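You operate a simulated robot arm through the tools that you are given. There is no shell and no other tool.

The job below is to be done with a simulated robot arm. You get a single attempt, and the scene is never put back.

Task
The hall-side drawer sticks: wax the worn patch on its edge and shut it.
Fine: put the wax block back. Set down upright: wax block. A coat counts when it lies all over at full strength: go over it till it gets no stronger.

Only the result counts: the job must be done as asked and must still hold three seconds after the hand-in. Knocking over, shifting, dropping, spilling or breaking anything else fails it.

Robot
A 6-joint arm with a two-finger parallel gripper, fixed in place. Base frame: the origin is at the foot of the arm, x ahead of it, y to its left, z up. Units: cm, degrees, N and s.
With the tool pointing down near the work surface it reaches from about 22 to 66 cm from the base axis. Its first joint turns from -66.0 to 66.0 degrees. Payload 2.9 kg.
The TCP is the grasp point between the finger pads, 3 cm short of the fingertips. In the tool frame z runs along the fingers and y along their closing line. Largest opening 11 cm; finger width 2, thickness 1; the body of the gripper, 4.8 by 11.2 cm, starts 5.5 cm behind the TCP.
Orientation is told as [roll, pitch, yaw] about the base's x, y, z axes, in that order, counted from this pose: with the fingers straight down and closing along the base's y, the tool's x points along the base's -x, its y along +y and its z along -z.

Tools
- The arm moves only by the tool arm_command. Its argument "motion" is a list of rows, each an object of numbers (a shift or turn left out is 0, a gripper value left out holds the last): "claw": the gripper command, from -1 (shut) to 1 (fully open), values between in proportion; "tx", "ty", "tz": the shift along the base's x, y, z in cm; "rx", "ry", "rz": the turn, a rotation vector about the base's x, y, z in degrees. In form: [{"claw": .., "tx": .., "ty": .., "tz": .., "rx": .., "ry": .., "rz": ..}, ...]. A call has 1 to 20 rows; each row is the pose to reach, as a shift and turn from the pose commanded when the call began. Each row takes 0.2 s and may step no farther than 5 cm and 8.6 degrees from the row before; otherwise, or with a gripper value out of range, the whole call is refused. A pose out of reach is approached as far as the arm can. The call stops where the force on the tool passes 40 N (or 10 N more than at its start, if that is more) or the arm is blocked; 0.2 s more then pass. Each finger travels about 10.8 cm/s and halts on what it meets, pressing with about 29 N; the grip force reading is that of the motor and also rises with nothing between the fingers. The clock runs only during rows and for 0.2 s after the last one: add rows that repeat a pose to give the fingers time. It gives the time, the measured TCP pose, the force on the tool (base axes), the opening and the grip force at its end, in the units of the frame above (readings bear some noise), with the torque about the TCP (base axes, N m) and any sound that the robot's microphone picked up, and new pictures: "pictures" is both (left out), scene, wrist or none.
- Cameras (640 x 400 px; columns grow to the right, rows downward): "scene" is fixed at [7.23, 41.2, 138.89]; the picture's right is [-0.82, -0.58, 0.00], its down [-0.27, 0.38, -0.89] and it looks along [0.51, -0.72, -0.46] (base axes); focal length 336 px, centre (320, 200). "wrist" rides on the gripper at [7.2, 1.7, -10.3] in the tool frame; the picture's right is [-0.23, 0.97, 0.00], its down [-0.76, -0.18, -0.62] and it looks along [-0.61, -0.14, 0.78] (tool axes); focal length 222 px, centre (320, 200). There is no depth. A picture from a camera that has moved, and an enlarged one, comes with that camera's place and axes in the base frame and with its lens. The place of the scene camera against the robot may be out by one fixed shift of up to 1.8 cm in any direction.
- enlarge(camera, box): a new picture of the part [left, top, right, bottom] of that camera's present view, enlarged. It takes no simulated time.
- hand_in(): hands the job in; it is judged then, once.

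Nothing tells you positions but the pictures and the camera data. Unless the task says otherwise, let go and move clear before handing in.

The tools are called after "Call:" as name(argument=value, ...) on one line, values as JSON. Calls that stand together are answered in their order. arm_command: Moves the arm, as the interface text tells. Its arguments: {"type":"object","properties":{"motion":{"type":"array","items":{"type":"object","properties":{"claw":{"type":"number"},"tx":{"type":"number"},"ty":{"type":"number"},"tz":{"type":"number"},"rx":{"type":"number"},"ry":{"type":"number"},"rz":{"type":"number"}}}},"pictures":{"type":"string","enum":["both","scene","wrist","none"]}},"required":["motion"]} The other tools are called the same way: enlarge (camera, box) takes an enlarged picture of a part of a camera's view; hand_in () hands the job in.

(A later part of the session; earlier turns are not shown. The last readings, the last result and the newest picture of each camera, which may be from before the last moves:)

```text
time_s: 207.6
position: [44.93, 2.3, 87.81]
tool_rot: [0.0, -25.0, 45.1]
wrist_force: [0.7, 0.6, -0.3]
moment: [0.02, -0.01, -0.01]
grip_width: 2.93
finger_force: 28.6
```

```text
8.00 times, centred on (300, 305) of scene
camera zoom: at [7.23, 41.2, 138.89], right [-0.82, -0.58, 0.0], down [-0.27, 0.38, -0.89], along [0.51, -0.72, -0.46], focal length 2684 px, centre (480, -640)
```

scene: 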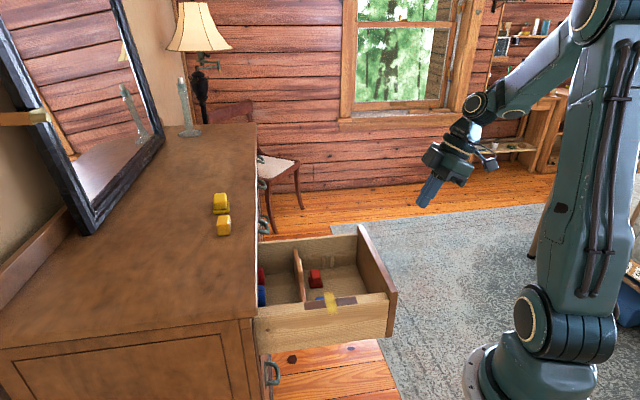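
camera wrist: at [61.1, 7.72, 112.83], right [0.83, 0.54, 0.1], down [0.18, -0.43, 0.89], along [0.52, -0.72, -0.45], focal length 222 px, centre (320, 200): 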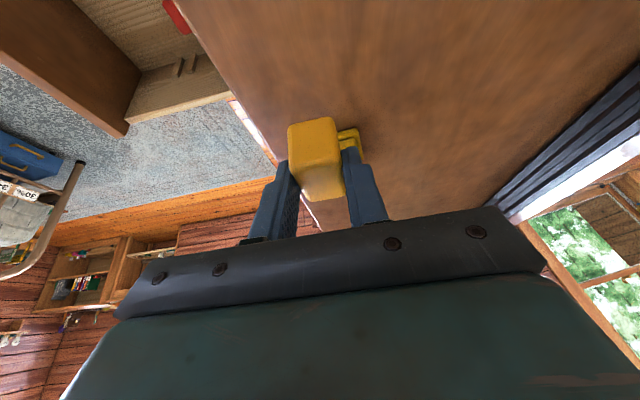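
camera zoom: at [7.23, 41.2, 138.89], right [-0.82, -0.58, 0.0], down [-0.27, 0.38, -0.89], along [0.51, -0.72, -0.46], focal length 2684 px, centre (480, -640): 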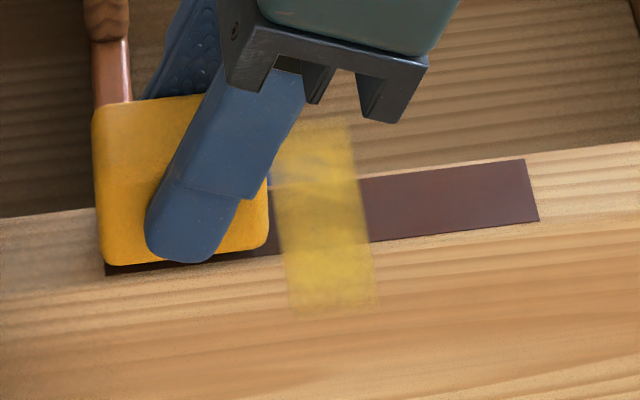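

Call:
arm_command(motion=[{"tz": 1}, {"tz": 4, "tx": -1, "ty": -1}, {"tz": 8, "tx": -3, "ty": -3}, {"tz": 12, "tx": -5, "ty": -5}, {"tz": 14.8, "tx": -6.8, "ty": -6.8}], pictures="wrist")

Call:
enlarge(camera="wrist", box=[270, 60, 350, 110])

Call:
enlarge(camera="scene", box=[285, 285, 325, 325])

Call:
enlarge(camera="wrist", box=[280, 10, 350, 140])

```text
time_s: 208.8
position: [38.45, -4.55, 102.5]
tool_rot: [0.1, -25.0, 45.0]
wrist_force: [-0.4, -0.4, -0.2]
moment: [0.0, 0.01, 0.0]
grip_width: 2.9
finger_force: 29.1
camera wrist: at [29.56, -11.16, 108.92], right [-0.54, 0.83, 0.1], down [0.43, 0.18, 0.89], along [0.72, 0.52, -0.45], focal length 222 px, centre (320, 200)
```

wrist: 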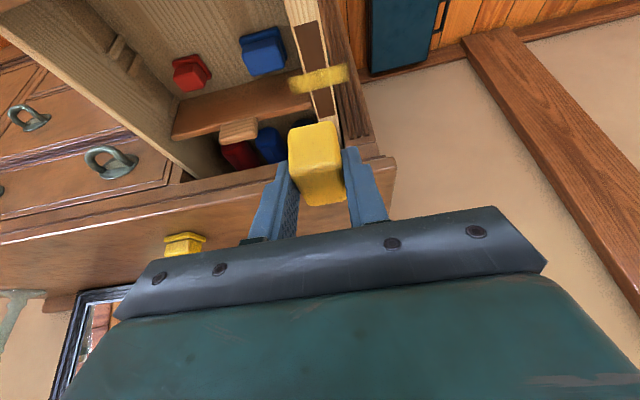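

```text
8.00 times, centred on (310, 85) of wrist
camera zoom: at [29.56, -11.16, 108.92], right [-0.54, 0.83, 0.1], down [0.43, 0.18, 0.89], along [0.72, 0.52, -0.45], focal length 1777 px, centre (400, 1120)
```

zoom: 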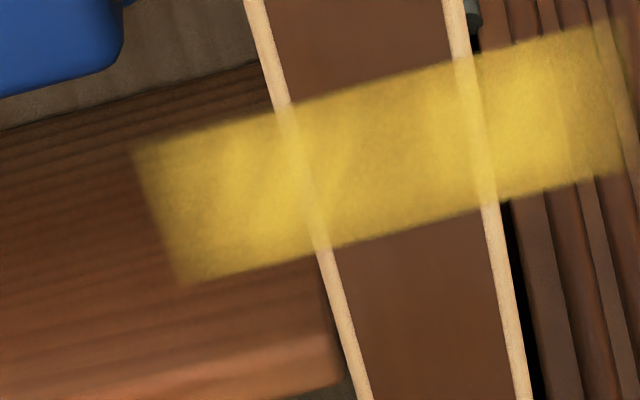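

```text
10.00 times, centred on (305, 305) of scene
camera zoom: at [7.22, 41.2, 138.89], right [-0.82, -0.58, 0.0], down [-0.27, 0.38, -0.89], along [0.51, -0.72, -0.46], focal length 3355 px, centre (470, -850)
```

zoom: 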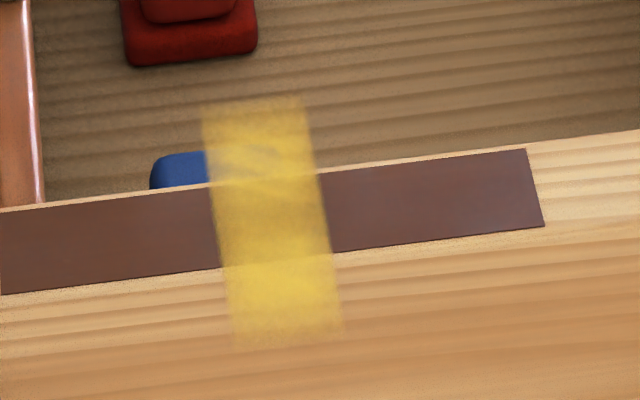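

```text
3.08 times, centred on (315, 75) of wrist
camera zoom: at [29.56, -11.16, 108.92], right [-0.54, 0.83, 0.1], down [0.43, 0.18, 0.89], along [0.72, 0.52, -0.45], focal length 684 px, centre (335, 585)
```

zoom: 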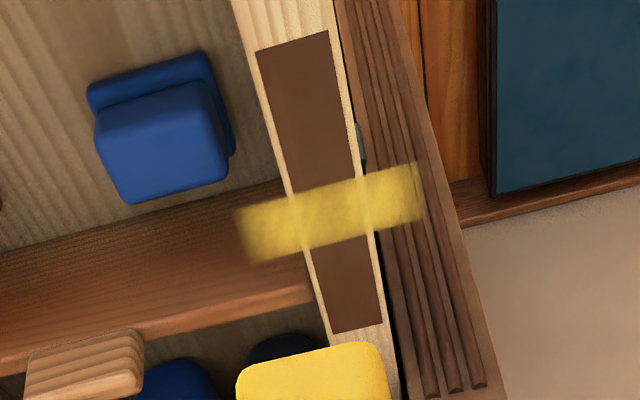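

The band's look hasn't changed through the last rubs. One more test: rub with the block turned 90° (its long side across the rail) to see whether the film changes.

Call:
arm_command(motion=[{"tx": 0.3, "ty": 0.5, "rz": -7.5}, {"tx": 0.6, "ty": 1.0, "rz": -15}, {"tx": 0.9, "ty": 1.5, "rz": -22.5}, {"tx": 1.2, "ty": 2.0, "rz": -30}, {"tx": 1.5, "ty": 2.5, "rz": -37.5}, {"tx": 1.8, "ty": 3.0, "rz": -45}, {"tx": 2.1, "ty": 3.5, "rz": -52.5}, {"tx": 2.4, "ty": 4.0, "rz": -60}, {"tx": 2.7, "ty": 4.5, "rz": -67.5}, {"tx": 3.0, "ty": 5.0, "rz": -75}, {"tx": 3.3, "ty": 5.5, "rz": -82.5}, {"tx": 3.5, "ty": 5.8, "rz": -90}, {"tx": 3.5, "ty": 5.8, "tz": -4.5, "rz": -90}, {"tx": 3.5, "ty": 5.8, "tz": -9, "rz": -90}, {"tx": 3.5, "ty": 5.8, "tz": -12.5, "rz": -90}, {"tx": 3.5, "ty": 5.8, "tz": -13.8, "rz": -90}], pictures="both")

Call:
enlarge(camera="scene", box=[270, 270, 330, 330])

Call:
enlarge(camera="wrist", box=[230, 80, 430, 230])

```text
time_s: 212.2
position: [41.68, 1.41, 88.58]
tool_rot: [0.1, -25.0, -45.0]
wrist_force: [0.0, 1.0, 0.1]
moment: [0.0, 0.01, -0.04]
grip_width: 2.91
finger_force: 29.1
camera wrist: at [35.18, 10.24, 95.03], right [0.83, 0.54, 0.1], down [0.18, -0.43, 0.89], along [0.52, -0.72, -0.45], focal length 222 px, centre (320, 200)
```

scene: 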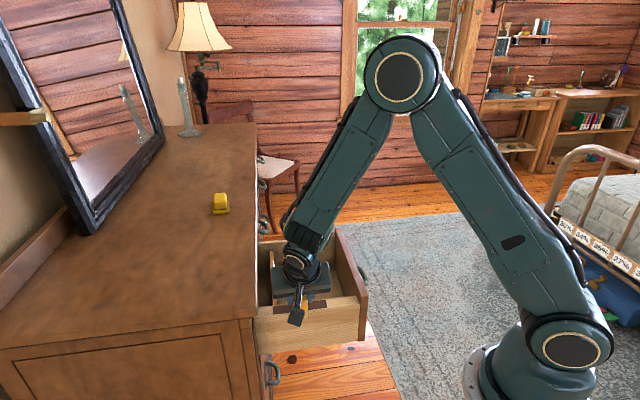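
wrist: 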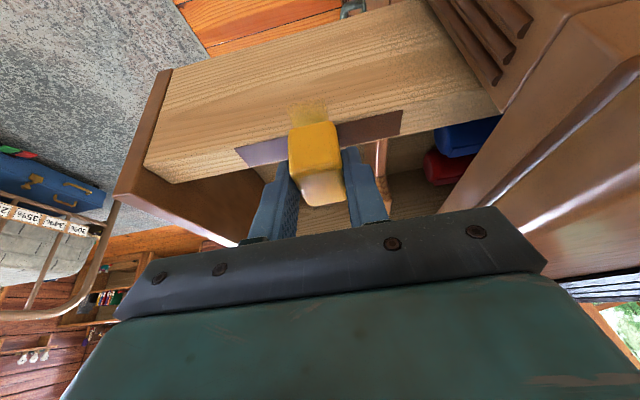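

```text
6.67 times, centred on (300, 300) of scene
camera zoom: at [7.23, 41.2, 138.89], right [-0.82, -0.58, 0.0], down [-0.27, 0.38, -0.89], along [0.51, -0.72, -0.46], focal length 2236 px, centre (453, -467)
```

zoom: 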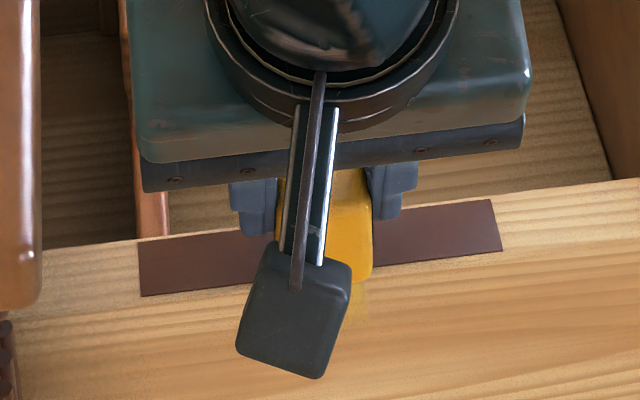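

```text
2.67 times, centred on (330, 155) of wrist
camera zoom: at [35.18, 10.24, 95.03], right [0.83, 0.54, 0.1], down [0.18, -0.43, 0.89], along [0.52, -0.72, -0.45], focal length 592 px, centre (293, 320)
```

zoom: 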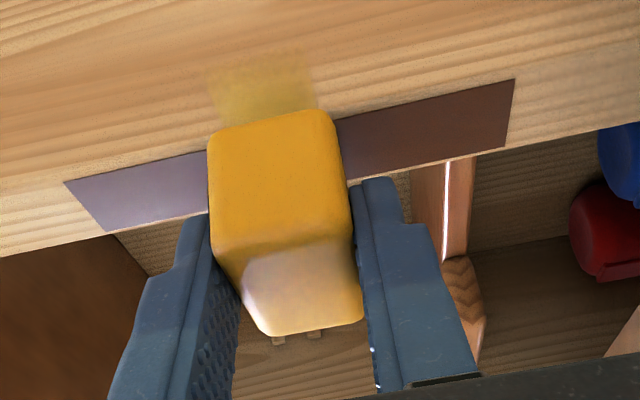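

Call:
arm_command(motion=[{"tz": -0.2}, {"tz": -0.4}, {"tz": -0.55}], pictures="none")

Call:
arm_command(motion=[{"tz": -0.1}], pictures="none")

Call:
arm_command(motion=[{"tz": -0.1}], pictures="none")

```text
time_s: 213.0
position: [41.84, 1.31, 88.04]
tool_rot: [-0.1, -25.1, -45.1]
wrist_force: [-0.1, -0.6, 0.0]
moment: [0.02, 0.02, 0.01]
grip_width: 2.91
finger_force: 29.0
```

```text
time_s: 213.4
position: [41.81, 1.3, 88.08]
tool_rot: [0.0, -25.1, -45.0]
wrist_force: [1.2, 0.1, -0.6]
moment: [0.01, 0.01, 0.0]
grip_width: 2.92
finger_force: 28.5
```

```text
time_s: 213.8
position: [41.82, 1.25, 87.98]
tool_rot: [0.0, -24.9, -45.0]
wrist_force: [-0.7, -0.2, 0.0]
moment: [0.0, -0.03, 0.03]
grip_width: 2.9
finger_force: 29.1
```

Call:
arm_command(motion=[{"tz": -0.08}], pictures="none")

Call:
arm_command(motion=[{"tz": -0.07}], pictures="none")

Call:
arm_command(motion=[{"tz": -0.05}], pictures="none")

```text
time_s: 214.2
position: [41.79, 1.21, 87.81]
tool_rot: [0.0, -25.1, -45.0]
wrist_force: [-0.5, 0.4, 0.4]
moment: [0.03, 0.01, 0.02]
grip_width: 2.94
finger_force: 28.9
```

```text
time_s: 214.6
position: [41.77, 1.29, 87.83]
tool_rot: [0.0, -25.1, -45.0]
wrist_force: [0.9, -0.2, -1.3]
moment: [0.0, 0.0, 0.0]
grip_width: 2.9
finger_force: 28.9
```

```text
time_s: 215.0
position: [41.77, 1.22, 87.8]
tool_rot: [-0.1, -25.0, -45.0]
wrist_force: [1.2, 0.8, -0.6]
moment: [0.04, -0.01, -0.01]
grip_width: 2.92
finger_force: 29.0
```

Call:
arm_command(motion=[{"tz": -0.08}], pictures="none")

Call:
arm_command(motion=[{"tz": -0.06}], pictures="none")

Call:
arm_command(motion=[{"tz": -0.05}], pictures="wrist")

```text
time_s: 215.4
position: [41.81, 1.14, 87.58]
tool_rot: [-0.1, -25.1, -45.0]
wrist_force: [-0.2, -0.6, -0.2]
moment: [-0.01, -0.01, 0.02]
grip_width: 2.92
finger_force: 28.7
```

```text
time_s: 215.8
position: [41.74, 1.2, 87.63]
tool_rot: [0.0, -25.1, -45.1]
wrist_force: [-0.9, -1.2, 5.5]
moment: [-0.07, -0.01, 0.01]
grip_width: 2.95
finger_force: 29.1
```

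```text
time_s: 216.2
position: [41.77, 1.25, 87.64]
tool_rot: [0.1, -25.0, -44.9]
wrist_force: [-4.1, 2.5, 14.6]
moment: [0.01, 0.09, -0.05]
grip_width: 2.92
finger_force: 29.1
camera wrist: at [35.2, 10.08, 94.04], right [0.83, 0.54, 0.1], down [0.18, -0.43, 0.89], along [0.52, -0.72, -0.45], focal length 222 px, centre (320, 200)
```

wrist: 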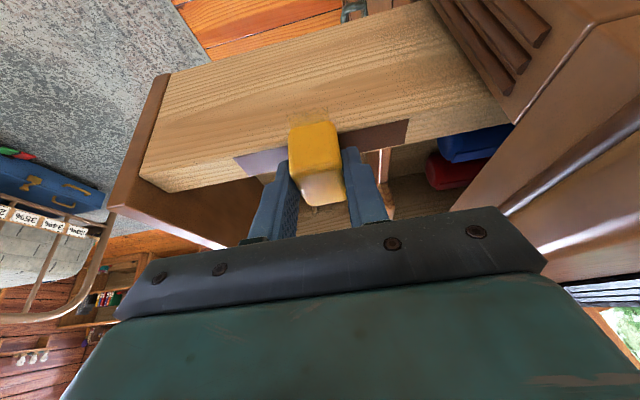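

Call:
arm_command(motion=[{"tz": 0.03, "tx": 0.4, "ty": 0.4}, {"tz": 0.03, "tx": 0.8, "ty": 0.8}, {"tz": 0.03, "tx": 1.2, "ty": 1.2}, {"tz": 0.03, "tx": 1.6, "ty": 1.6}], pictures="none")

Call:
arm_command(motion=[{"tx": -0.4, "ty": -0.4}, {"tx": -0.8, "ty": -0.8}, {"tx": -1.2, "ty": -1.2}, {"tx": -1.6, "ty": -1.6}], pictures="none")

Call:
arm_command(motion=[{"tx": -0.4, "ty": -0.4}, {"tx": -0.8, "ty": -0.8}, {"tx": -1.2, "ty": -1.2}, {"tx": -1.6, "ty": -1.6}], pictures="wrist")

Call:
enlarge(camera="wrist", box=[210, 60, 430, 230])

```text
time_s: 217.2
position: [43.28, 2.88, 87.55]
tool_rot: [0.0, -25.1, -44.9]
wrist_force: [-2.9, -4.2, 15.8]
moment: [-0.26, -0.02, -0.07]
grip_width: 2.91
finger_force: 29.2
```

```text
time_s: 218.2
position: [41.64, 1.26, 87.66]
tool_rot: [-0.1, -24.9, -44.8]
wrist_force: [-0.3, 0.1, 0.0]
moment: [0.01, -0.01, -0.01]
grip_width: 2.93
finger_force: 28.7
```

```text
time_s: 219.2
position: [40.07, -0.26, 87.64]
tool_rot: [0.0, -25.0, -45.0]
wrist_force: [-0.2, 0.4, 0.3]
moment: [0.0, 0.02, 0.01]
grip_width: 2.9
finger_force: 29.0
camera wrist: at [33.55, 8.58, 94.18], right [0.83, 0.54, 0.1], down [0.18, -0.43, 0.89], along [0.52, -0.72, -0.45], focal length 222 px, centre (320, 200)
```

wrist: 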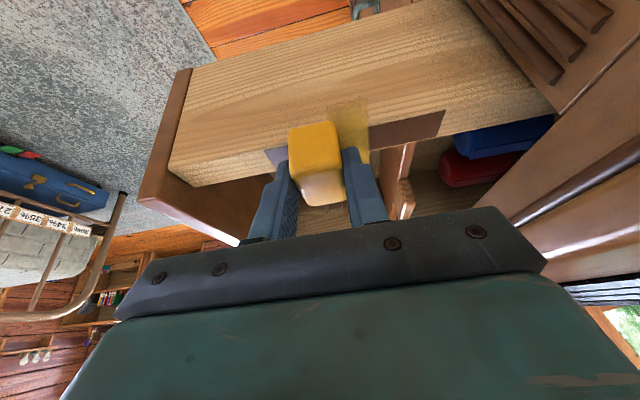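

```text
2.35 times, centred on (320, 145) of wrist
camera zoom: at [33.55, 8.58, 94.18], right [0.83, 0.54, 0.1], down [0.18, -0.43, 0.89], along [0.52, -0.72, -0.45], focal length 523 px, centre (320, 329)
```

zoom: 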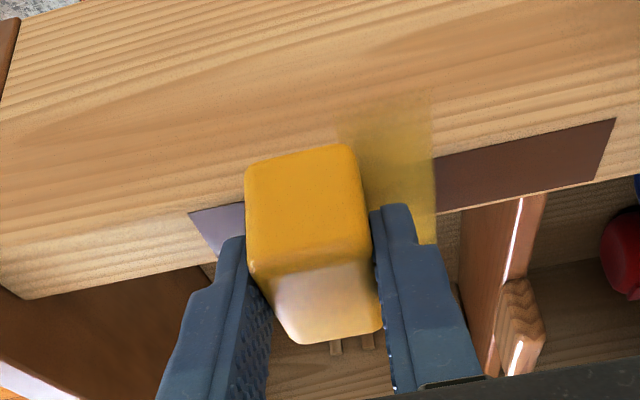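

Call:
arm_command(motion=[{"tz": 1}, {"tz": 5, "tx": -1, "ty": -1}, {"tz": 9, "tx": -3, "ty": -3}, {"tz": 13, "tx": -5, "ty": -5}], pictures="wrist")

Call:
enlarge(camera="scene", box=[285, 285, 325, 325])

Call:
enlarge(camera="wrist", box=[330, 40, 470, 140])

```text
time_s: 220.2
position: [34.86, -5.61, 100.69]
tool_rot: [0.0, -24.9, -45.0]
wrist_force: [-0.1, 0.2, 0.0]
moment: [0.0, 0.04, 0.01]
grip_width: 2.95
finger_force: 28.8
camera wrist: at [28.39, 3.29, 107.0], right [0.83, 0.54, 0.1], down [0.18, -0.43, 0.89], along [0.52, -0.72, -0.45], focal length 222 px, centre (320, 200)
```

wrist: 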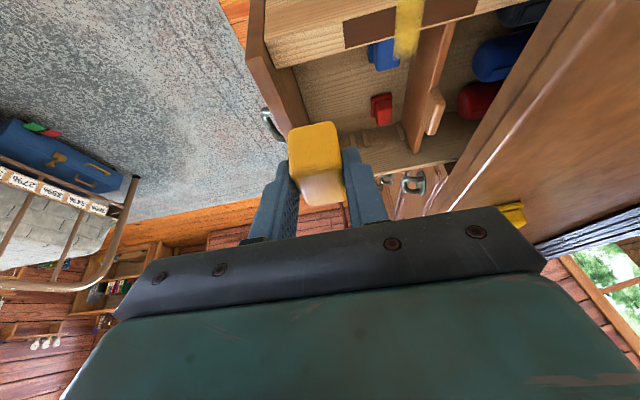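

```text
10.00 times, centred on (305, 305) of scene
camera zoom: at [7.23, 41.2, 138.89], right [-0.82, -0.58, 0.0], down [-0.27, 0.38, -0.89], along [0.51, -0.72, -0.46], focal length 3355 px, centre (470, -850)
```

zoom: 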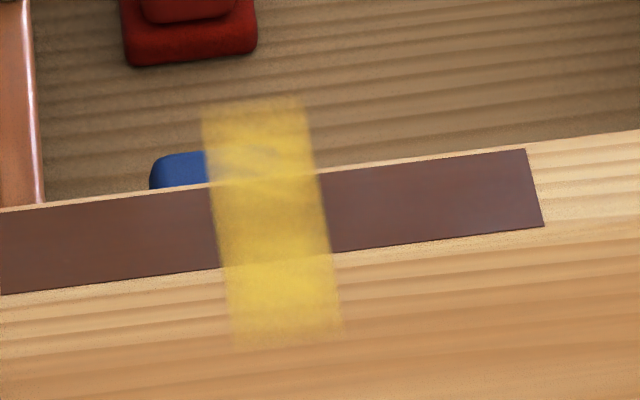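

```text
4.00 times, centred on (400, 90) of wrist
camera zoom: at [28.39, 3.29, 107.0], right [0.83, 0.54, 0.1], down [0.18, -0.43, 0.89], along [0.52, -0.72, -0.45], focal length 888 px, centre (0, 640)
```

zoom: 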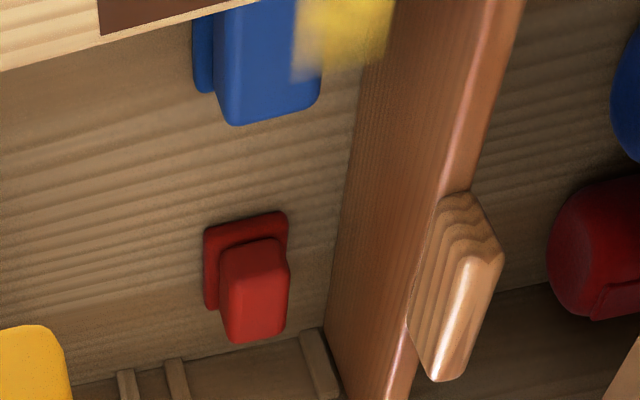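

That last firm stroke visibly strengthened the band, so the coat is still building and effective contact is what counts; strokes toward the back in this orientation hold contact well. I'll now do several such strokes on the front part of the patch and see which part of the band gets stronger.

Call:
arm_command(motion=[{"tx": 1.5, "ty": 1.5, "tz": -4}, {"tx": 3.4, "ty": 3.4, "tz": -8}, {"tx": 3.4, "ty": 3.4, "tz": -12}, {"tx": 3.4, "ty": 3.4, "tz": -12.9}], pictures="none")

Call:
arm_command(motion=[{"tz": -0.1}, {"tz": -0.2}], pictures="none")

Call:
arm_command(motion=[{"tz": -0.08}], pictures="none")

```text
time_s: 221.2
position: [38.35, -1.9, 87.64]
tool_rot: [0.0, -25.1, -45.1]
wrist_force: [-0.2, 0.1, -0.7]
moment: [0.0, -0.03, -0.01]
grip_width: 2.92
finger_force: 28.6
```

```text
time_s: 221.8
position: [38.39, -1.88, 87.53]
tool_rot: [0.2, -25.1, -45.0]
wrist_force: [-6.0, 1.8, 15.4]
moment: [-0.02, 0.12, -0.01]
grip_width: 2.95
finger_force: 29.3
```

```text
time_s: 222.2
position: [38.41, -1.92, 87.58]
tool_rot: [0.0, -25.3, -45.1]
wrist_force: [-5.8, 0.1, 23.2]
moment: [-0.12, 0.06, -0.05]
grip_width: 2.94
finger_force: 28.6
```

Call:
arm_command(motion=[{"tx": 0.45, "ty": 0.45, "tz": 0.05}, {"tx": 0.9, "ty": 0.9, "tz": 0.05}, {"tx": 1.35, "ty": 1.35, "tz": 0.05}, {"tx": 1.8, "ty": 1.8, "tz": 0.05}], pictures="none")

Call:
arm_command(motion=[{"tx": -0.45, "ty": -0.45, "tz": 0}, {"tx": -0.9, "ty": -0.9, "tz": 0}, {"tx": -1.35, "ty": -1.35, "tz": 0}, {"tx": -1.8, "ty": -1.8, "tz": 0}], pictures="none")

Call:
arm_command(motion=[{"tx": 0.45, "ty": 0.45, "tz": -0.05}, {"tx": 0.9, "ty": 0.9, "tz": -0.05}, {"tx": 1.35, "ty": 1.35, "tz": -0.05}, {"tx": 1.8, "ty": 1.8, "tz": -0.05}], pictures="none")

```text
time_s: 223.2
position: [40.23, -0.12, 87.48]
tool_rot: [0.0, -24.9, -45.0]
wrist_force: [-2.0, -4.7, 15.6]
moment: [-0.28, -0.04, -0.06]
grip_width: 2.91
finger_force: 29.0
```

```text
time_s: 224.2
position: [38.57, -1.97, 87.52]
tool_rot: [0.2, -25.1, -45.0]
wrist_force: [6.0, 5.6, 21.1]
moment: [0.0, -0.24, 0.07]
grip_width: 2.93
finger_force: 29.1
```

```text
time_s: 225.2
position: [40.17, -0.28, 87.46]
tool_rot: [-0.2, -24.8, -44.9]
wrist_force: [-2.2, -3.8, 11.3]
moment: [-0.15, 0.01, -0.03]
grip_width: 2.9
finger_force: 29.0
```

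Contact held on all three strokes. Two more, then a look.

Call:
arm_command(motion=[{"tx": -0.45, "ty": -0.45, "tz": 0}, {"tx": -0.9, "ty": -0.9, "tz": 0}, {"tx": -1.35, "ty": -1.35, "tz": 0}, {"tx": -1.8, "ty": -1.8, "tz": 0}, {"tx": -2.1, "ty": -2.1, "tz": 0}], pictures="none")

Call:
arm_command(motion=[{"tx": 0.45, "ty": 0.45, "tz": -0.03}, {"tx": 0.9, "ty": 0.9, "tz": -0.03}, {"tx": 1.35, "ty": 1.35, "tz": -0.03}, {"tx": 1.8, "ty": 1.8, "tz": -0.03}, {"tx": 2.1, "ty": 2.1, "tz": -0.03}], pictures="none")

Call:
arm_command(motion=[{"tz": 1}, {"tz": 5, "tx": -1, "ty": -1}, {"tz": 9, "tx": -3, "ty": -3}, {"tz": 13, "tx": -5.2, "ty": -5.2}], pictures="none")

Call:
enlarge(camera="scene", box=[285, 285, 325, 325])

Call:
enlarge(camera="scene", box=[265, 265, 345, 345])

```text
time_s: 226.4
position: [38.19, -2.45, 87.54]
tool_rot: [0.0, -25.0, -45.0]
wrist_force: [0.1, -0.4, -0.9]
moment: [0.01, 0.0, -0.01]
grip_width: 2.91
finger_force: 29.7
```

```text
time_s: 227.6
position: [40.26, -0.18, 87.45]
tool_rot: [0.0, -25.0, -45.1]
wrist_force: [-0.4, -3.1, 4.8]
moment: [-0.01, 0.01, 0.01]
grip_width: 2.94
finger_force: 29.3
```

```text
refused: row 4 steps farther than a row can; nothing moved
```

```text
10.00 times, centred on (305, 305) of scene
camera zoom: at [7.22, 41.19, 138.89], right [-0.82, -0.58, 0.0], down [-0.27, 0.38, -0.89], along [0.51, -0.72, -0.46], focal length 3355 px, centre (470, -850)
```

zoom: 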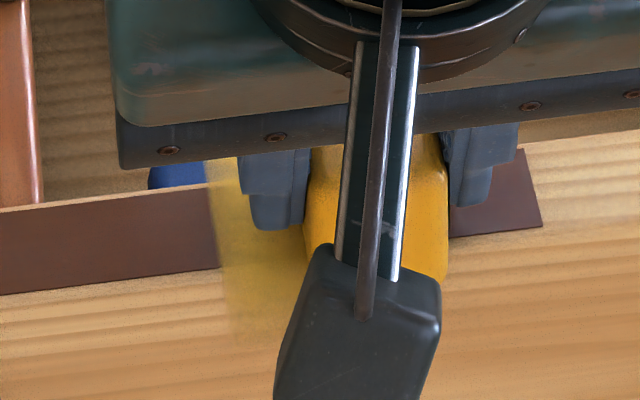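

```text
5.00 times, centred on (305, 305) of scene
camera zoom: at [7.22, 41.19, 138.89], right [-0.82, -0.58, 0.0], down [-0.27, 0.38, -0.89], along [0.51, -0.72, -0.46], focal length 1677 px, centre (395, -325)
```

zoom: 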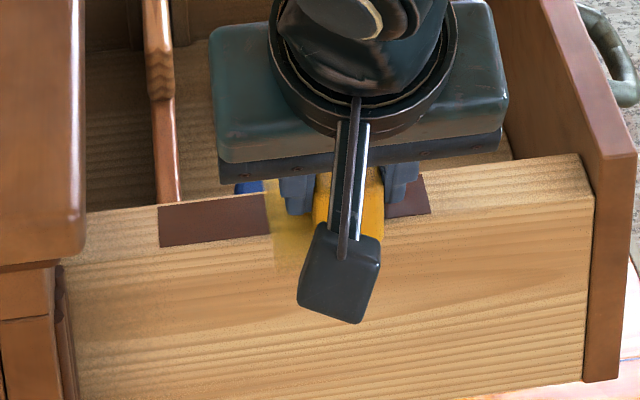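

Call:
arm_command(motion=[{"tz": 1}, {"tz": 5, "tx": -1, "ty": -1}, {"tz": 9, "tx": -2.5, "ty": -2.5}, {"tz": 12, "tx": -4.5, "ty": -4.5}, {"tz": 13, "tx": -6, "ty": -6}], pictures="none")

Call:
enlarge(camera="scene", box=[285, 285, 325, 325])

```text
time_s: 228.8
position: [34.21, -5.98, 100.48]
tool_rot: [0.0, -25.0, -45.1]
wrist_force: [0.4, -0.1, -0.5]
moment: [0.0, -0.01, -0.01]
grip_width: 2.94
finger_force: 29.4
```

```text
10.00 times, centred on (305, 305) of scene
camera zoom: at [7.22, 41.2, 138.89], right [-0.82, -0.58, 0.0], down [-0.27, 0.38, -0.89], along [0.51, -0.72, -0.46], focal length 3355 px, centre (470, -850)
```

zoom: 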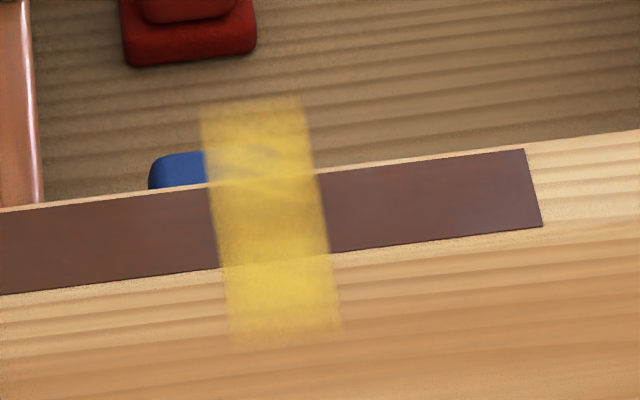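

The band has not changed further in strength, but its ends fade as if it were a map that extends further crosswise. I'll test that by rubbing across the middle with the block shifted well outward (about 2.5 cm), only partly resting on the rail, with light force.

Call:
arm_command(motion=[{"tx": 1.8, "ty": 2.7, "tz": 0}, {"tx": 3.6, "ty": 5.4, "tz": -2}, {"tx": 5.35, "ty": 8.15, "tz": -5}, {"tx": 5.35, "ty": 8.15, "tz": -9}, {"tx": 5.35, "ty": 8.15, "tz": -12}, {"tx": 5.35, "ty": 8.15, "tz": -12.8}], pictures="none")

Call:
arm_command(motion=[{"tz": -0.1}, {"tz": -0.2}], pictures="wrist")

Call:
enlarge(camera="wrist", box=[210, 60, 430, 230])

```text
time_s: 230.2
position: [39.52, 1.93, 87.45]
tool_rot: [0.0, -25.0, -45.1]
wrist_force: [0.6, -0.3, -0.5]
moment: [-0.01, 0.03, -0.02]
grip_width: 2.95
finger_force: 29.5
```

```text
time_s: 230.8
position: [39.64, 1.94, 87.45]
tool_rot: [0.0, -25.1, -45.1]
wrist_force: [-0.9, -0.2, 2.3]
moment: [-0.05, -0.03, -0.05]
grip_width: 2.91
finger_force: 28.5
camera wrist: at [33.07, 10.82, 93.81], right [0.83, 0.54, 0.1], down [0.18, -0.43, 0.89], along [0.52, -0.72, -0.45], focal length 222 px, centre (320, 200)
```

wrist: 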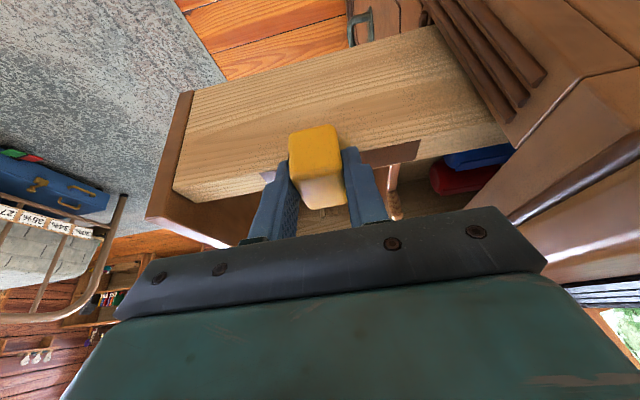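

```text
2.35 times, centred on (320, 145) of wrist
camera zoom: at [33.07, 10.82, 93.81], right [0.83, 0.54, 0.1], down [0.18, -0.43, 0.89], along [0.52, -0.72, -0.45], focal length 523 px, centre (320, 329)
```

zoom: 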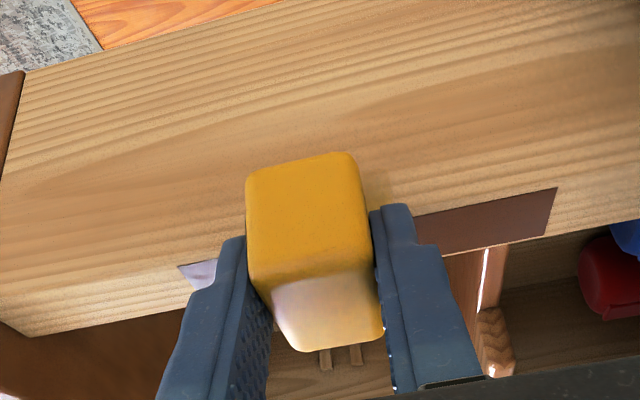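

Call:
enlarge(camera="scene", box=[265, 265, 345, 345])

Call:
enlarge(camera="wrist", box=[270, 90, 400, 200])

```text
5.00 times, centred on (305, 305) of scene
camera zoom: at [7.22, 41.2, 138.89], right [-0.82, -0.58, 0.0], down [-0.27, 0.38, -0.89], along [0.51, -0.72, -0.46], focal length 1677 px, centre (395, -325)
```

zoom: 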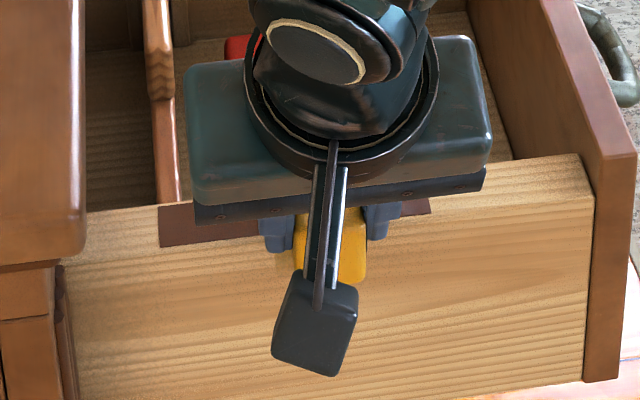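

```text
3.64 times, centred on (335, 145) of wrist
camera zoom: at [33.07, 10.82, 93.81], right [0.83, 0.54, 0.1], down [0.18, -0.43, 0.89], along [0.52, -0.72, -0.45], focal length 808 px, centre (266, 400)
```

zoom: 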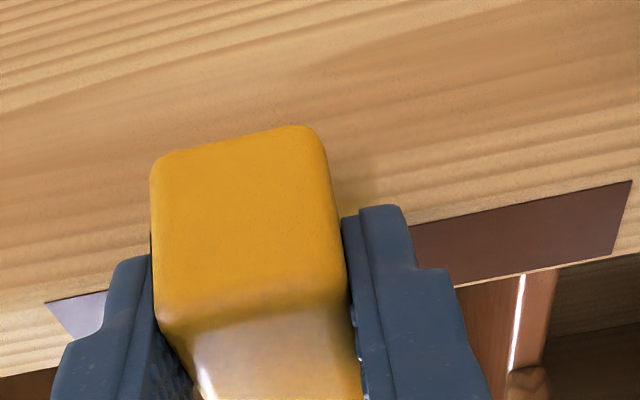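

Call:
arm_command(motion=[{"tz": -0.06}], pictures="none")

Call:
arm_command(motion=[{"tx": 0.4, "ty": 0.4, "tz": -0.02}, {"tx": 0.8, "ty": 0.8, "tz": -0.02}, {"tx": 1.2, "ty": 1.2, "tz": -0.02}, {"tx": 1.6, "ty": 1.6, "tz": -0.02}], pictures="none")

Call:
arm_command(motion=[{"tx": -0.4, "ty": -0.4, "tz": -0.04}, {"tx": -0.8, "ty": -0.8, "tz": -0.04}, {"tx": -1.2, "ty": -1.2, "tz": -0.04}, {"tx": -1.6, "ty": -1.6, "tz": -0.04}], pictures="none")

Call:
arm_command(motion=[{"tx": 0.4, "ty": 0.4, "tz": -0.04}, {"tx": 0.8, "ty": 0.8, "tz": -0.04}, {"tx": 1.2, "ty": 1.2, "tz": -0.04}, {"tx": 1.6, "ty": 1.6, "tz": -0.04}], pictures="none")

```text
time_s: 231.2
position: [39.56, 1.93, 87.45]
tool_rot: [0.0, -25.0, -45.0]
wrist_force: [-1.4, 1.2, 5.7]
moment: [-0.07, -0.02, -0.02]
grip_width: 2.92
finger_force: 29.1
```

```text
time_s: 232.2
position: [41.14, 3.65, 87.41]
tool_rot: [0.0, -24.9, -45.0]
wrist_force: [-1.9, -2.4, 7.8]
moment: [-0.18, -0.08, -0.06]
grip_width: 2.93
finger_force: 29.1
```

```text
time_s: 233.2
position: [39.5, 2.01, 87.36]
tool_rot: [0.1, -25.1, -45.1]
wrist_force: [1.4, 1.0, 3.5]
moment: [0.01, -0.07, 0.01]
grip_width: 2.91
finger_force: 29.1
```

```text
time_s: 234.2
position: [41.29, 3.53, 87.32]
tool_rot: [0.0, -25.1, -45.1]
wrist_force: [-4.9, -5.9, 21.3]
moment: [-0.47, -0.16, -0.16]
grip_width: 2.93
finger_force: 28.6
```

Call:
arm_command(motion=[{"tz": 1}, {"tz": 5, "tx": -1, "ty": -1}, {"tz": 9, "tx": -2.5, "ty": -3.5}, {"tz": 12, "tx": -4, "ty": -6.5}, {"tz": 13, "tx": -6.3, "ty": -9.5}], pictures="none")

Call:
enlarge(camera="scene", box=[285, 285, 325, 325])

Call:
enlarge(camera="scene", box=[265, 265, 345, 345])

```text
time_s: 235.4
position: [34.91, -6.07, 100.72]
tool_rot: [0.0, -24.9, -44.9]
wrist_force: [-0.4, -1.1, -1.0]
moment: [0.02, -0.01, 0.0]
grip_width: 2.91
finger_force: 29.3
```

```text
10.00 times, centred on (305, 305) of scene
camera zoom: at [7.23, 41.2, 138.89], right [-0.82, -0.58, 0.0], down [-0.27, 0.38, -0.89], along [0.51, -0.72, -0.46], focal length 3355 px, centre (470, -850)
```

zoom: 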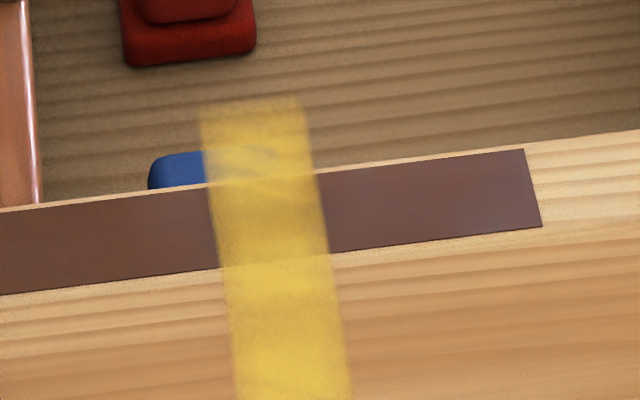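

```text
5.00 times, centred on (305, 305) of scene
camera zoom: at [7.23, 41.2, 138.89], right [-0.82, -0.58, 0.0], down [-0.27, 0.38, -0.89], along [0.51, -0.72, -0.46], focal length 1677 px, centre (395, -325)
```

zoom: 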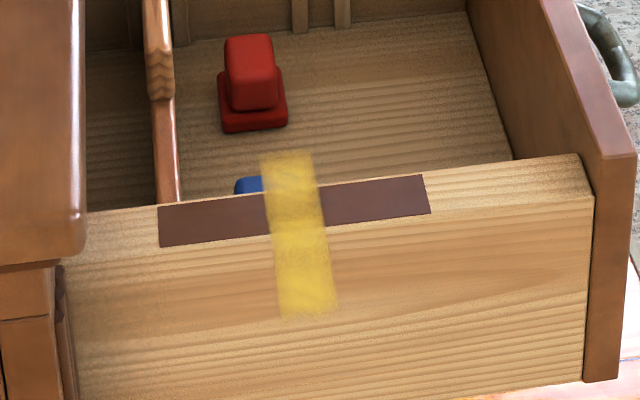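

That's decisive: the band extended outward. So the coat area that is being tracked lies crosswise at the patch's middle, about 12 cm long, and the brush reaches about 3.7 cm around the block. I'll now do the same with the block shifted inward to fill the other end.

Call:
arm_command(motion=[{"tx": 2.7, "ty": 1.6}, {"tx": 5.4, "ty": 3.2, "tz": -2}, {"tx": 8.2, "ty": 4.7, "tz": -5}, {"tx": 8.2, "ty": 4.7, "tz": -9}, {"tx": 8.2, "ty": 4.7, "tz": -12}, {"tx": 8.2, "ty": 4.7, "tz": -12.9}], pictures="wrist")

Call:
enlarge(camera="wrist", box=[210, 60, 430, 230])

```text
time_s: 236.8
position: [43.18, -1.09, 87.59]
tool_rot: [-0.1, -25.0, -45.0]
wrist_force: [0.4, 0.4, -0.2]
moment: [-0.03, -0.02, 0.01]
grip_width: 2.92
finger_force: 28.9
camera wrist: at [36.64, 7.7, 94.01], right [0.83, 0.54, 0.1], down [0.18, -0.43, 0.89], along [0.52, -0.72, -0.45], focal length 222 px, centre (320, 200)
```

wrist: 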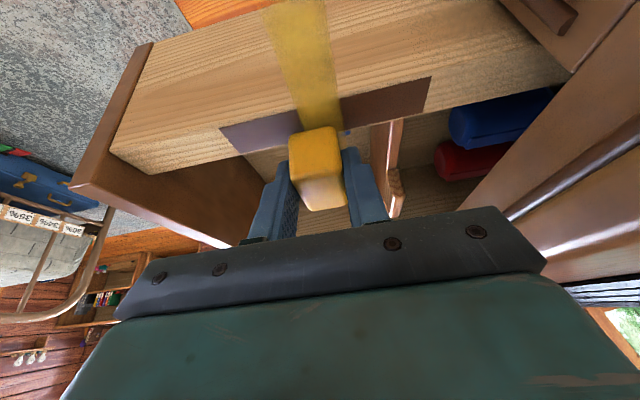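

```text
2.35 times, centred on (320, 145) of wrist
camera zoom: at [36.64, 7.7, 94.01], right [0.83, 0.54, 0.1], down [0.18, -0.43, 0.89], along [0.52, -0.72, -0.45], focal length 523 px, centre (320, 329)
```

zoom: 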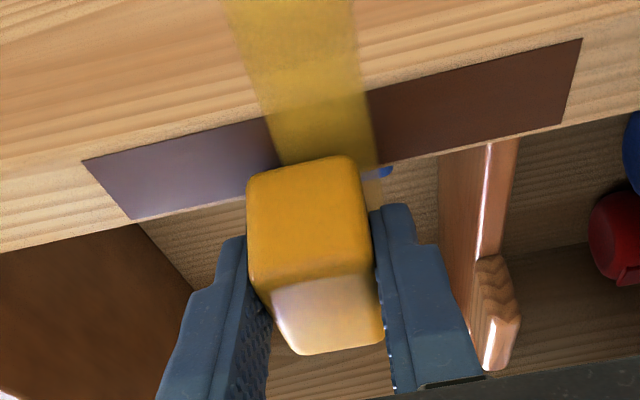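

Call:
arm_command(motion=[{"tz": -0.1}, {"tz": -0.15}], pictures="none")

Call:
arm_command(motion=[{"tz": -0.08}], pictures="none")

Call:
arm_command(motion=[{"tz": -0.06}], pictures="none")

```text
time_s: 237.4
position: [43.13, -1.24, 87.32]
tool_rot: [0.0, -25.1, -44.9]
wrist_force: [-1.0, 0.2, 4.1]
moment: [0.06, 0.15, 0.02]
grip_width: 2.93
finger_force: 28.6
```

```text
time_s: 237.8
position: [43.22, -1.26, 87.33]
tool_rot: [0.1, -25.0, -45.1]
wrist_force: [-5.4, 1.6, 19.3]
moment: [0.18, 0.37, 0.03]
grip_width: 2.92
finger_force: 29.5
```

```text
time_s: 238.2
position: [43.28, -1.27, 87.27]
tool_rot: [0.1, -25.2, -45.2]
wrist_force: [-2.2, -1.2, 21.9]
moment: [0.1, 0.23, 0.0]
grip_width: 2.94
finger_force: 29.3
```

Call:
arm_command(motion=[{"tx": 0.4, "ty": 0.4, "tz": 0.07}, {"tx": 0.8, "ty": 0.8, "tz": 0.07}, {"tx": 1.2, "ty": 1.2, "tz": 0.07}, {"tx": 1.6, "ty": 1.6, "tz": 0.07}], pictures="none")

Call:
arm_command(motion=[{"tx": -0.4, "ty": -0.4, "tz": -0.03}, {"tx": -0.8, "ty": -0.8, "tz": -0.03}, {"tx": -1.2, "ty": -1.2, "tz": -0.03}, {"tx": -1.6, "ty": -1.6, "tz": -0.03}], pictures="none")

Call:
arm_command(motion=[{"tx": 0.4, "ty": 0.4, "tz": -0.04}, {"tx": 0.8, "ty": 0.8, "tz": -0.04}, {"tx": 1.2, "ty": 1.2, "tz": -0.04}, {"tx": 1.6, "ty": 1.6, "tz": -0.04}], pictures="none")

Call:
arm_command(motion=[{"tx": -0.4, "ty": -0.4, "tz": -0.03}, {"tx": -0.8, "ty": -0.8, "tz": -0.03}, {"tx": -1.2, "ty": -1.2, "tz": -0.03}, {"tx": -1.6, "ty": -1.6, "tz": -0.03}], pictures="none")

```text
time_s: 239.2
position: [44.9, 0.41, 87.2]
tool_rot: [0.0, -24.9, -45.0]
wrist_force: [-1.3, -1.3, 5.8]
moment: [0.0, 0.06, 0.0]
grip_width: 2.93
finger_force: 29.4
```

```text
time_s: 240.2
position: [43.25, -1.21, 87.22]
tool_rot: [0.0, -24.9, -45.0]
wrist_force: [0.6, 0.4, -0.3]
moment: [0.04, 0.03, 0.01]
grip_width: 2.92
finger_force: 28.6
```

```text
time_s: 241.2
position: [44.8, 0.35, 87.12]
tool_rot: [0.0, -25.0, -45.0]
wrist_force: [-3.3, -2.5, 11.5]
moment: [0.02, 0.13, 0.03]
grip_width: 2.91
finger_force: 29.0
```

```text
time_s: 242.2
position: [42.88, -1.4, 87.3]
tool_rot: [-0.1, -25.1, -45.1]
wrist_force: [4.6, -4.7, 15.6]
moment: [-0.07, -0.11, -0.02]
grip_width: 2.93
finger_force: 28.9
```

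Lift off and look at the band.

Call:
arm_command(motion=[{"tz": 1}, {"tz": 5, "tx": -1, "ty": -1}, {"tz": 9, "tx": -3, "ty": -2.5}, {"tz": 12, "tx": -5.5, "ty": -4}, {"tz": 13.2, "tx": -8, "ty": -5}], pictures="none")

Call:
enlarge(camera="scene", box=[265, 265, 345, 345])

Call:
enlarge(camera="scene", box=[280, 275, 330, 335])

```text
time_s: 243.4
position: [34.93, -6.38, 100.65]
tool_rot: [0.0, -24.9, -45.0]
wrist_force: [-0.3, -1.0, 0.1]
moment: [0.0, 0.02, 0.03]
grip_width: 2.94
finger_force: 28.8
```

```text
5.00 times, centred on (305, 305) of scene
camera zoom: at [7.23, 41.19, 138.89], right [-0.82, -0.58, 0.0], down [-0.27, 0.38, -0.89], along [0.51, -0.72, -0.46], focal length 1677 px, centre (395, -325)
```

zoom: 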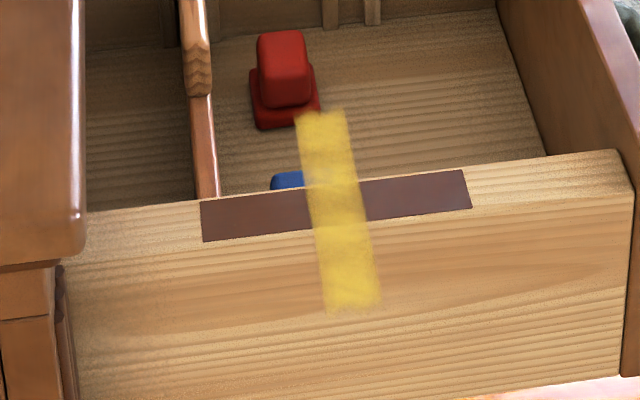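

```text
6.67 times, centred on (305, 305) of scene
camera zoom: at [7.23, 41.19, 138.89], right [-0.82, -0.58, 0.0], down [-0.27, 0.38, -0.89], along [0.51, -0.72, -0.46], focal length 2236 px, centre (420, -500)
```

zoom: 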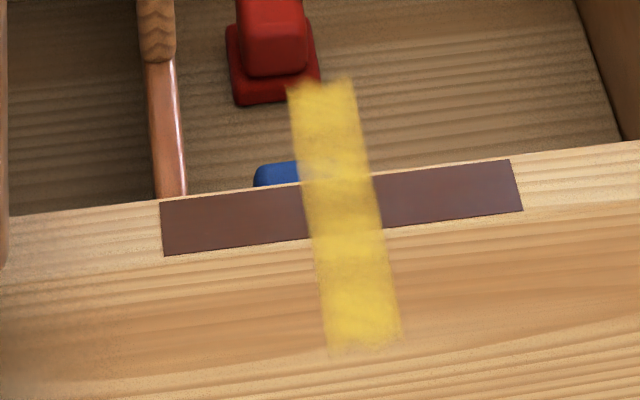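

The band now spans its full ~12 cm length. The drawer crept out about 2 cm (patch centre now at w≈28.7). To even out and saturate the coat, I'll stroke crosswise along the band itself, which also avoids dragging the drawer.

Call:
arm_command(motion=[{"tx": 1.3, "ty": 2.7}, {"tx": 2.6, "ty": 5.4, "tz": -2}, {"tx": 3.8, "ty": 8.1, "tz": -5}, {"tx": 3.8, "ty": 8.1, "tz": -9}, {"tx": 3.8, "ty": 8.1, "tz": -12}, {"tx": 3.8, "ty": 8.1, "tz": -13.1}], pictures="none")

Call:
arm_command(motion=[{"tz": -0.1}, {"tz": -0.2}], pictures="none")

Call:
arm_command(motion=[{"tz": -0.06}], pictures="wrist")

```text
time_s: 244.8
position: [38.83, 1.83, 87.24]
tool_rot: [0.2, -25.2, -45.0]
wrist_force: [-4.0, 2.1, 9.4]
moment: [-0.17, -0.06, -0.05]
grip_width: 2.94
finger_force: 29.3
```

```text
time_s: 245.4
position: [38.87, 1.78, 87.06]
tool_rot: [0.1, -25.2, -45.1]
wrist_force: [-2.5, -0.6, 20.8]
moment: [-0.46, -0.29, -0.08]
grip_width: 2.92
finger_force: 29.3
```

```text
time_s: 245.8
position: [38.85, 1.86, 86.94]
tool_rot: [0.0, -25.2, -45.2]
wrist_force: [-1.1, -3.2, 20.2]
moment: [-0.44, -0.32, -0.02]
grip_width: 2.93
finger_force: 29.0
camera wrist: at [32.31, 10.76, 93.35], right [0.83, 0.54, 0.1], down [0.17, -0.43, 0.89], along [0.52, -0.72, -0.45], focal length 222 px, centre (320, 200)
```

wrist: 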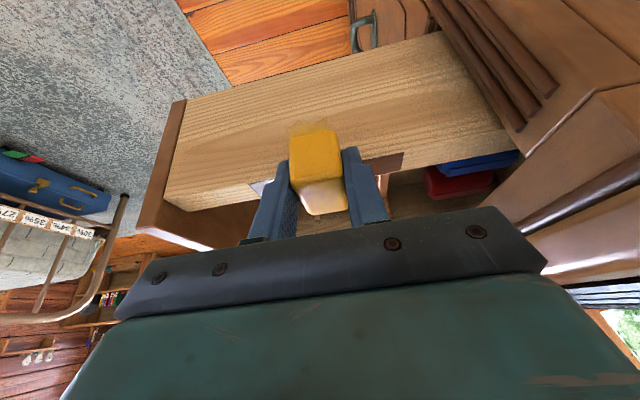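

Call:
arm_command(motion=[{"tx": 0.4, "ty": -0.4, "tz": 0.07}, {"tx": 0.8, "ty": -0.8, "tz": 0.07}, {"tx": 1.2, "ty": -1.2, "tz": 0.07}, {"tx": 1.6, "ty": -1.6, "tz": 0.07}], pictures="none")

Call:
arm_command(motion=[{"tx": 0.4, "ty": -0.4, "tz": 0}, {"tx": 0.8, "ty": -0.8, "tz": 0}, {"tx": 1.2, "ty": -1.2, "tz": 0}, {"tx": 1.6, "ty": -1.6, "tz": 0}, {"tx": 2.0, "ty": -2.0, "tz": 0}, {"tx": 2.3, "ty": -2.3, "tz": 0}], pictures="none")

Call:
enlarge(camera="scene", box=[265, 265, 345, 345])

```text
time_s: 246.8
position: [40.52, 0.13, 86.88]
tool_rot: [-0.1, -25.0, -44.9]
wrist_force: [-4.6, 3.4, 14.2]
moment: [0.13, 0.12, 0.02]
grip_width: 2.93
finger_force: 29.3
```

```text
time_s: 248.2
position: [42.88, -2.09, 87.11]
tool_rot: [0.0, -24.9, -45.0]
wrist_force: [0.0, -0.1, 1.1]
moment: [0.05, 0.03, 0.0]
grip_width: 2.93
finger_force: 28.8
```

```text
5.00 times, centred on (305, 305) of scene
camera zoom: at [7.22, 41.2, 138.89], right [-0.82, -0.58, 0.0], down [-0.27, 0.38, -0.89], along [0.51, -0.72, -0.46], focal length 1677 px, centre (395, -325)
```

zoom: 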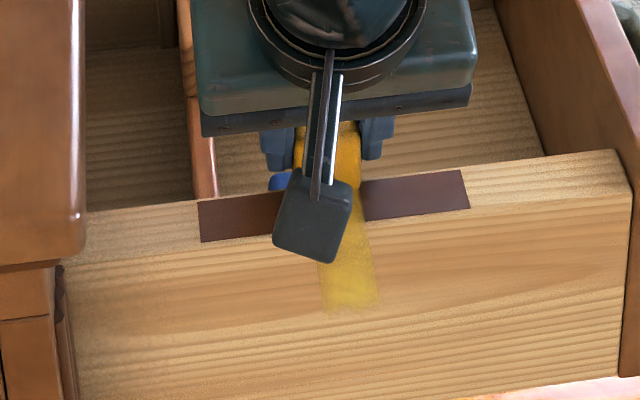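

Crosswise strokes leave the drawer where it is. Pressing slightly and stroking back and forth.

Call:
arm_command(motion=[{"tx": 0, "ty": 0, "tz": -0.06}, {"tx": -0.4, "ty": 0.4, "tz": -0.06}, {"tx": -0.8, "ty": 0.8, "tz": -0.06}, {"tx": -1.2, "ty": 1.2, "tz": -0.06}, {"tx": -1.6, "ty": 1.6, "tz": -0.06}], pictures="none")

Call:
arm_command(motion=[{"tx": -0.4, "ty": 0.4}, {"tx": -0.8, "ty": 0.8}, {"tx": -1.2, "ty": 1.2}, {"tx": -1.6, "ty": 1.6}, {"tx": -2.0, "ty": 2.0}, {"tx": -2.4, "ty": 2.4}], pictures="none")

```text
time_s: 249.4
position: [41.17, -0.39, 86.95]
tool_rot: [0.1, -25.0, -45.1]
wrist_force: [2.7, -2.7, 9.9]
moment: [-0.01, -0.01, -0.02]
grip_width: 2.93
finger_force: 28.7
```

```text
time_s: 250.8
position: [38.83, 1.93, 86.75]
tool_rot: [0.1, -25.1, -45.2]
wrist_force: [5.1, -4.4, 18.0]
moment: [-0.45, -0.44, 0.02]
grip_width: 2.91
finger_force: 29.3
```

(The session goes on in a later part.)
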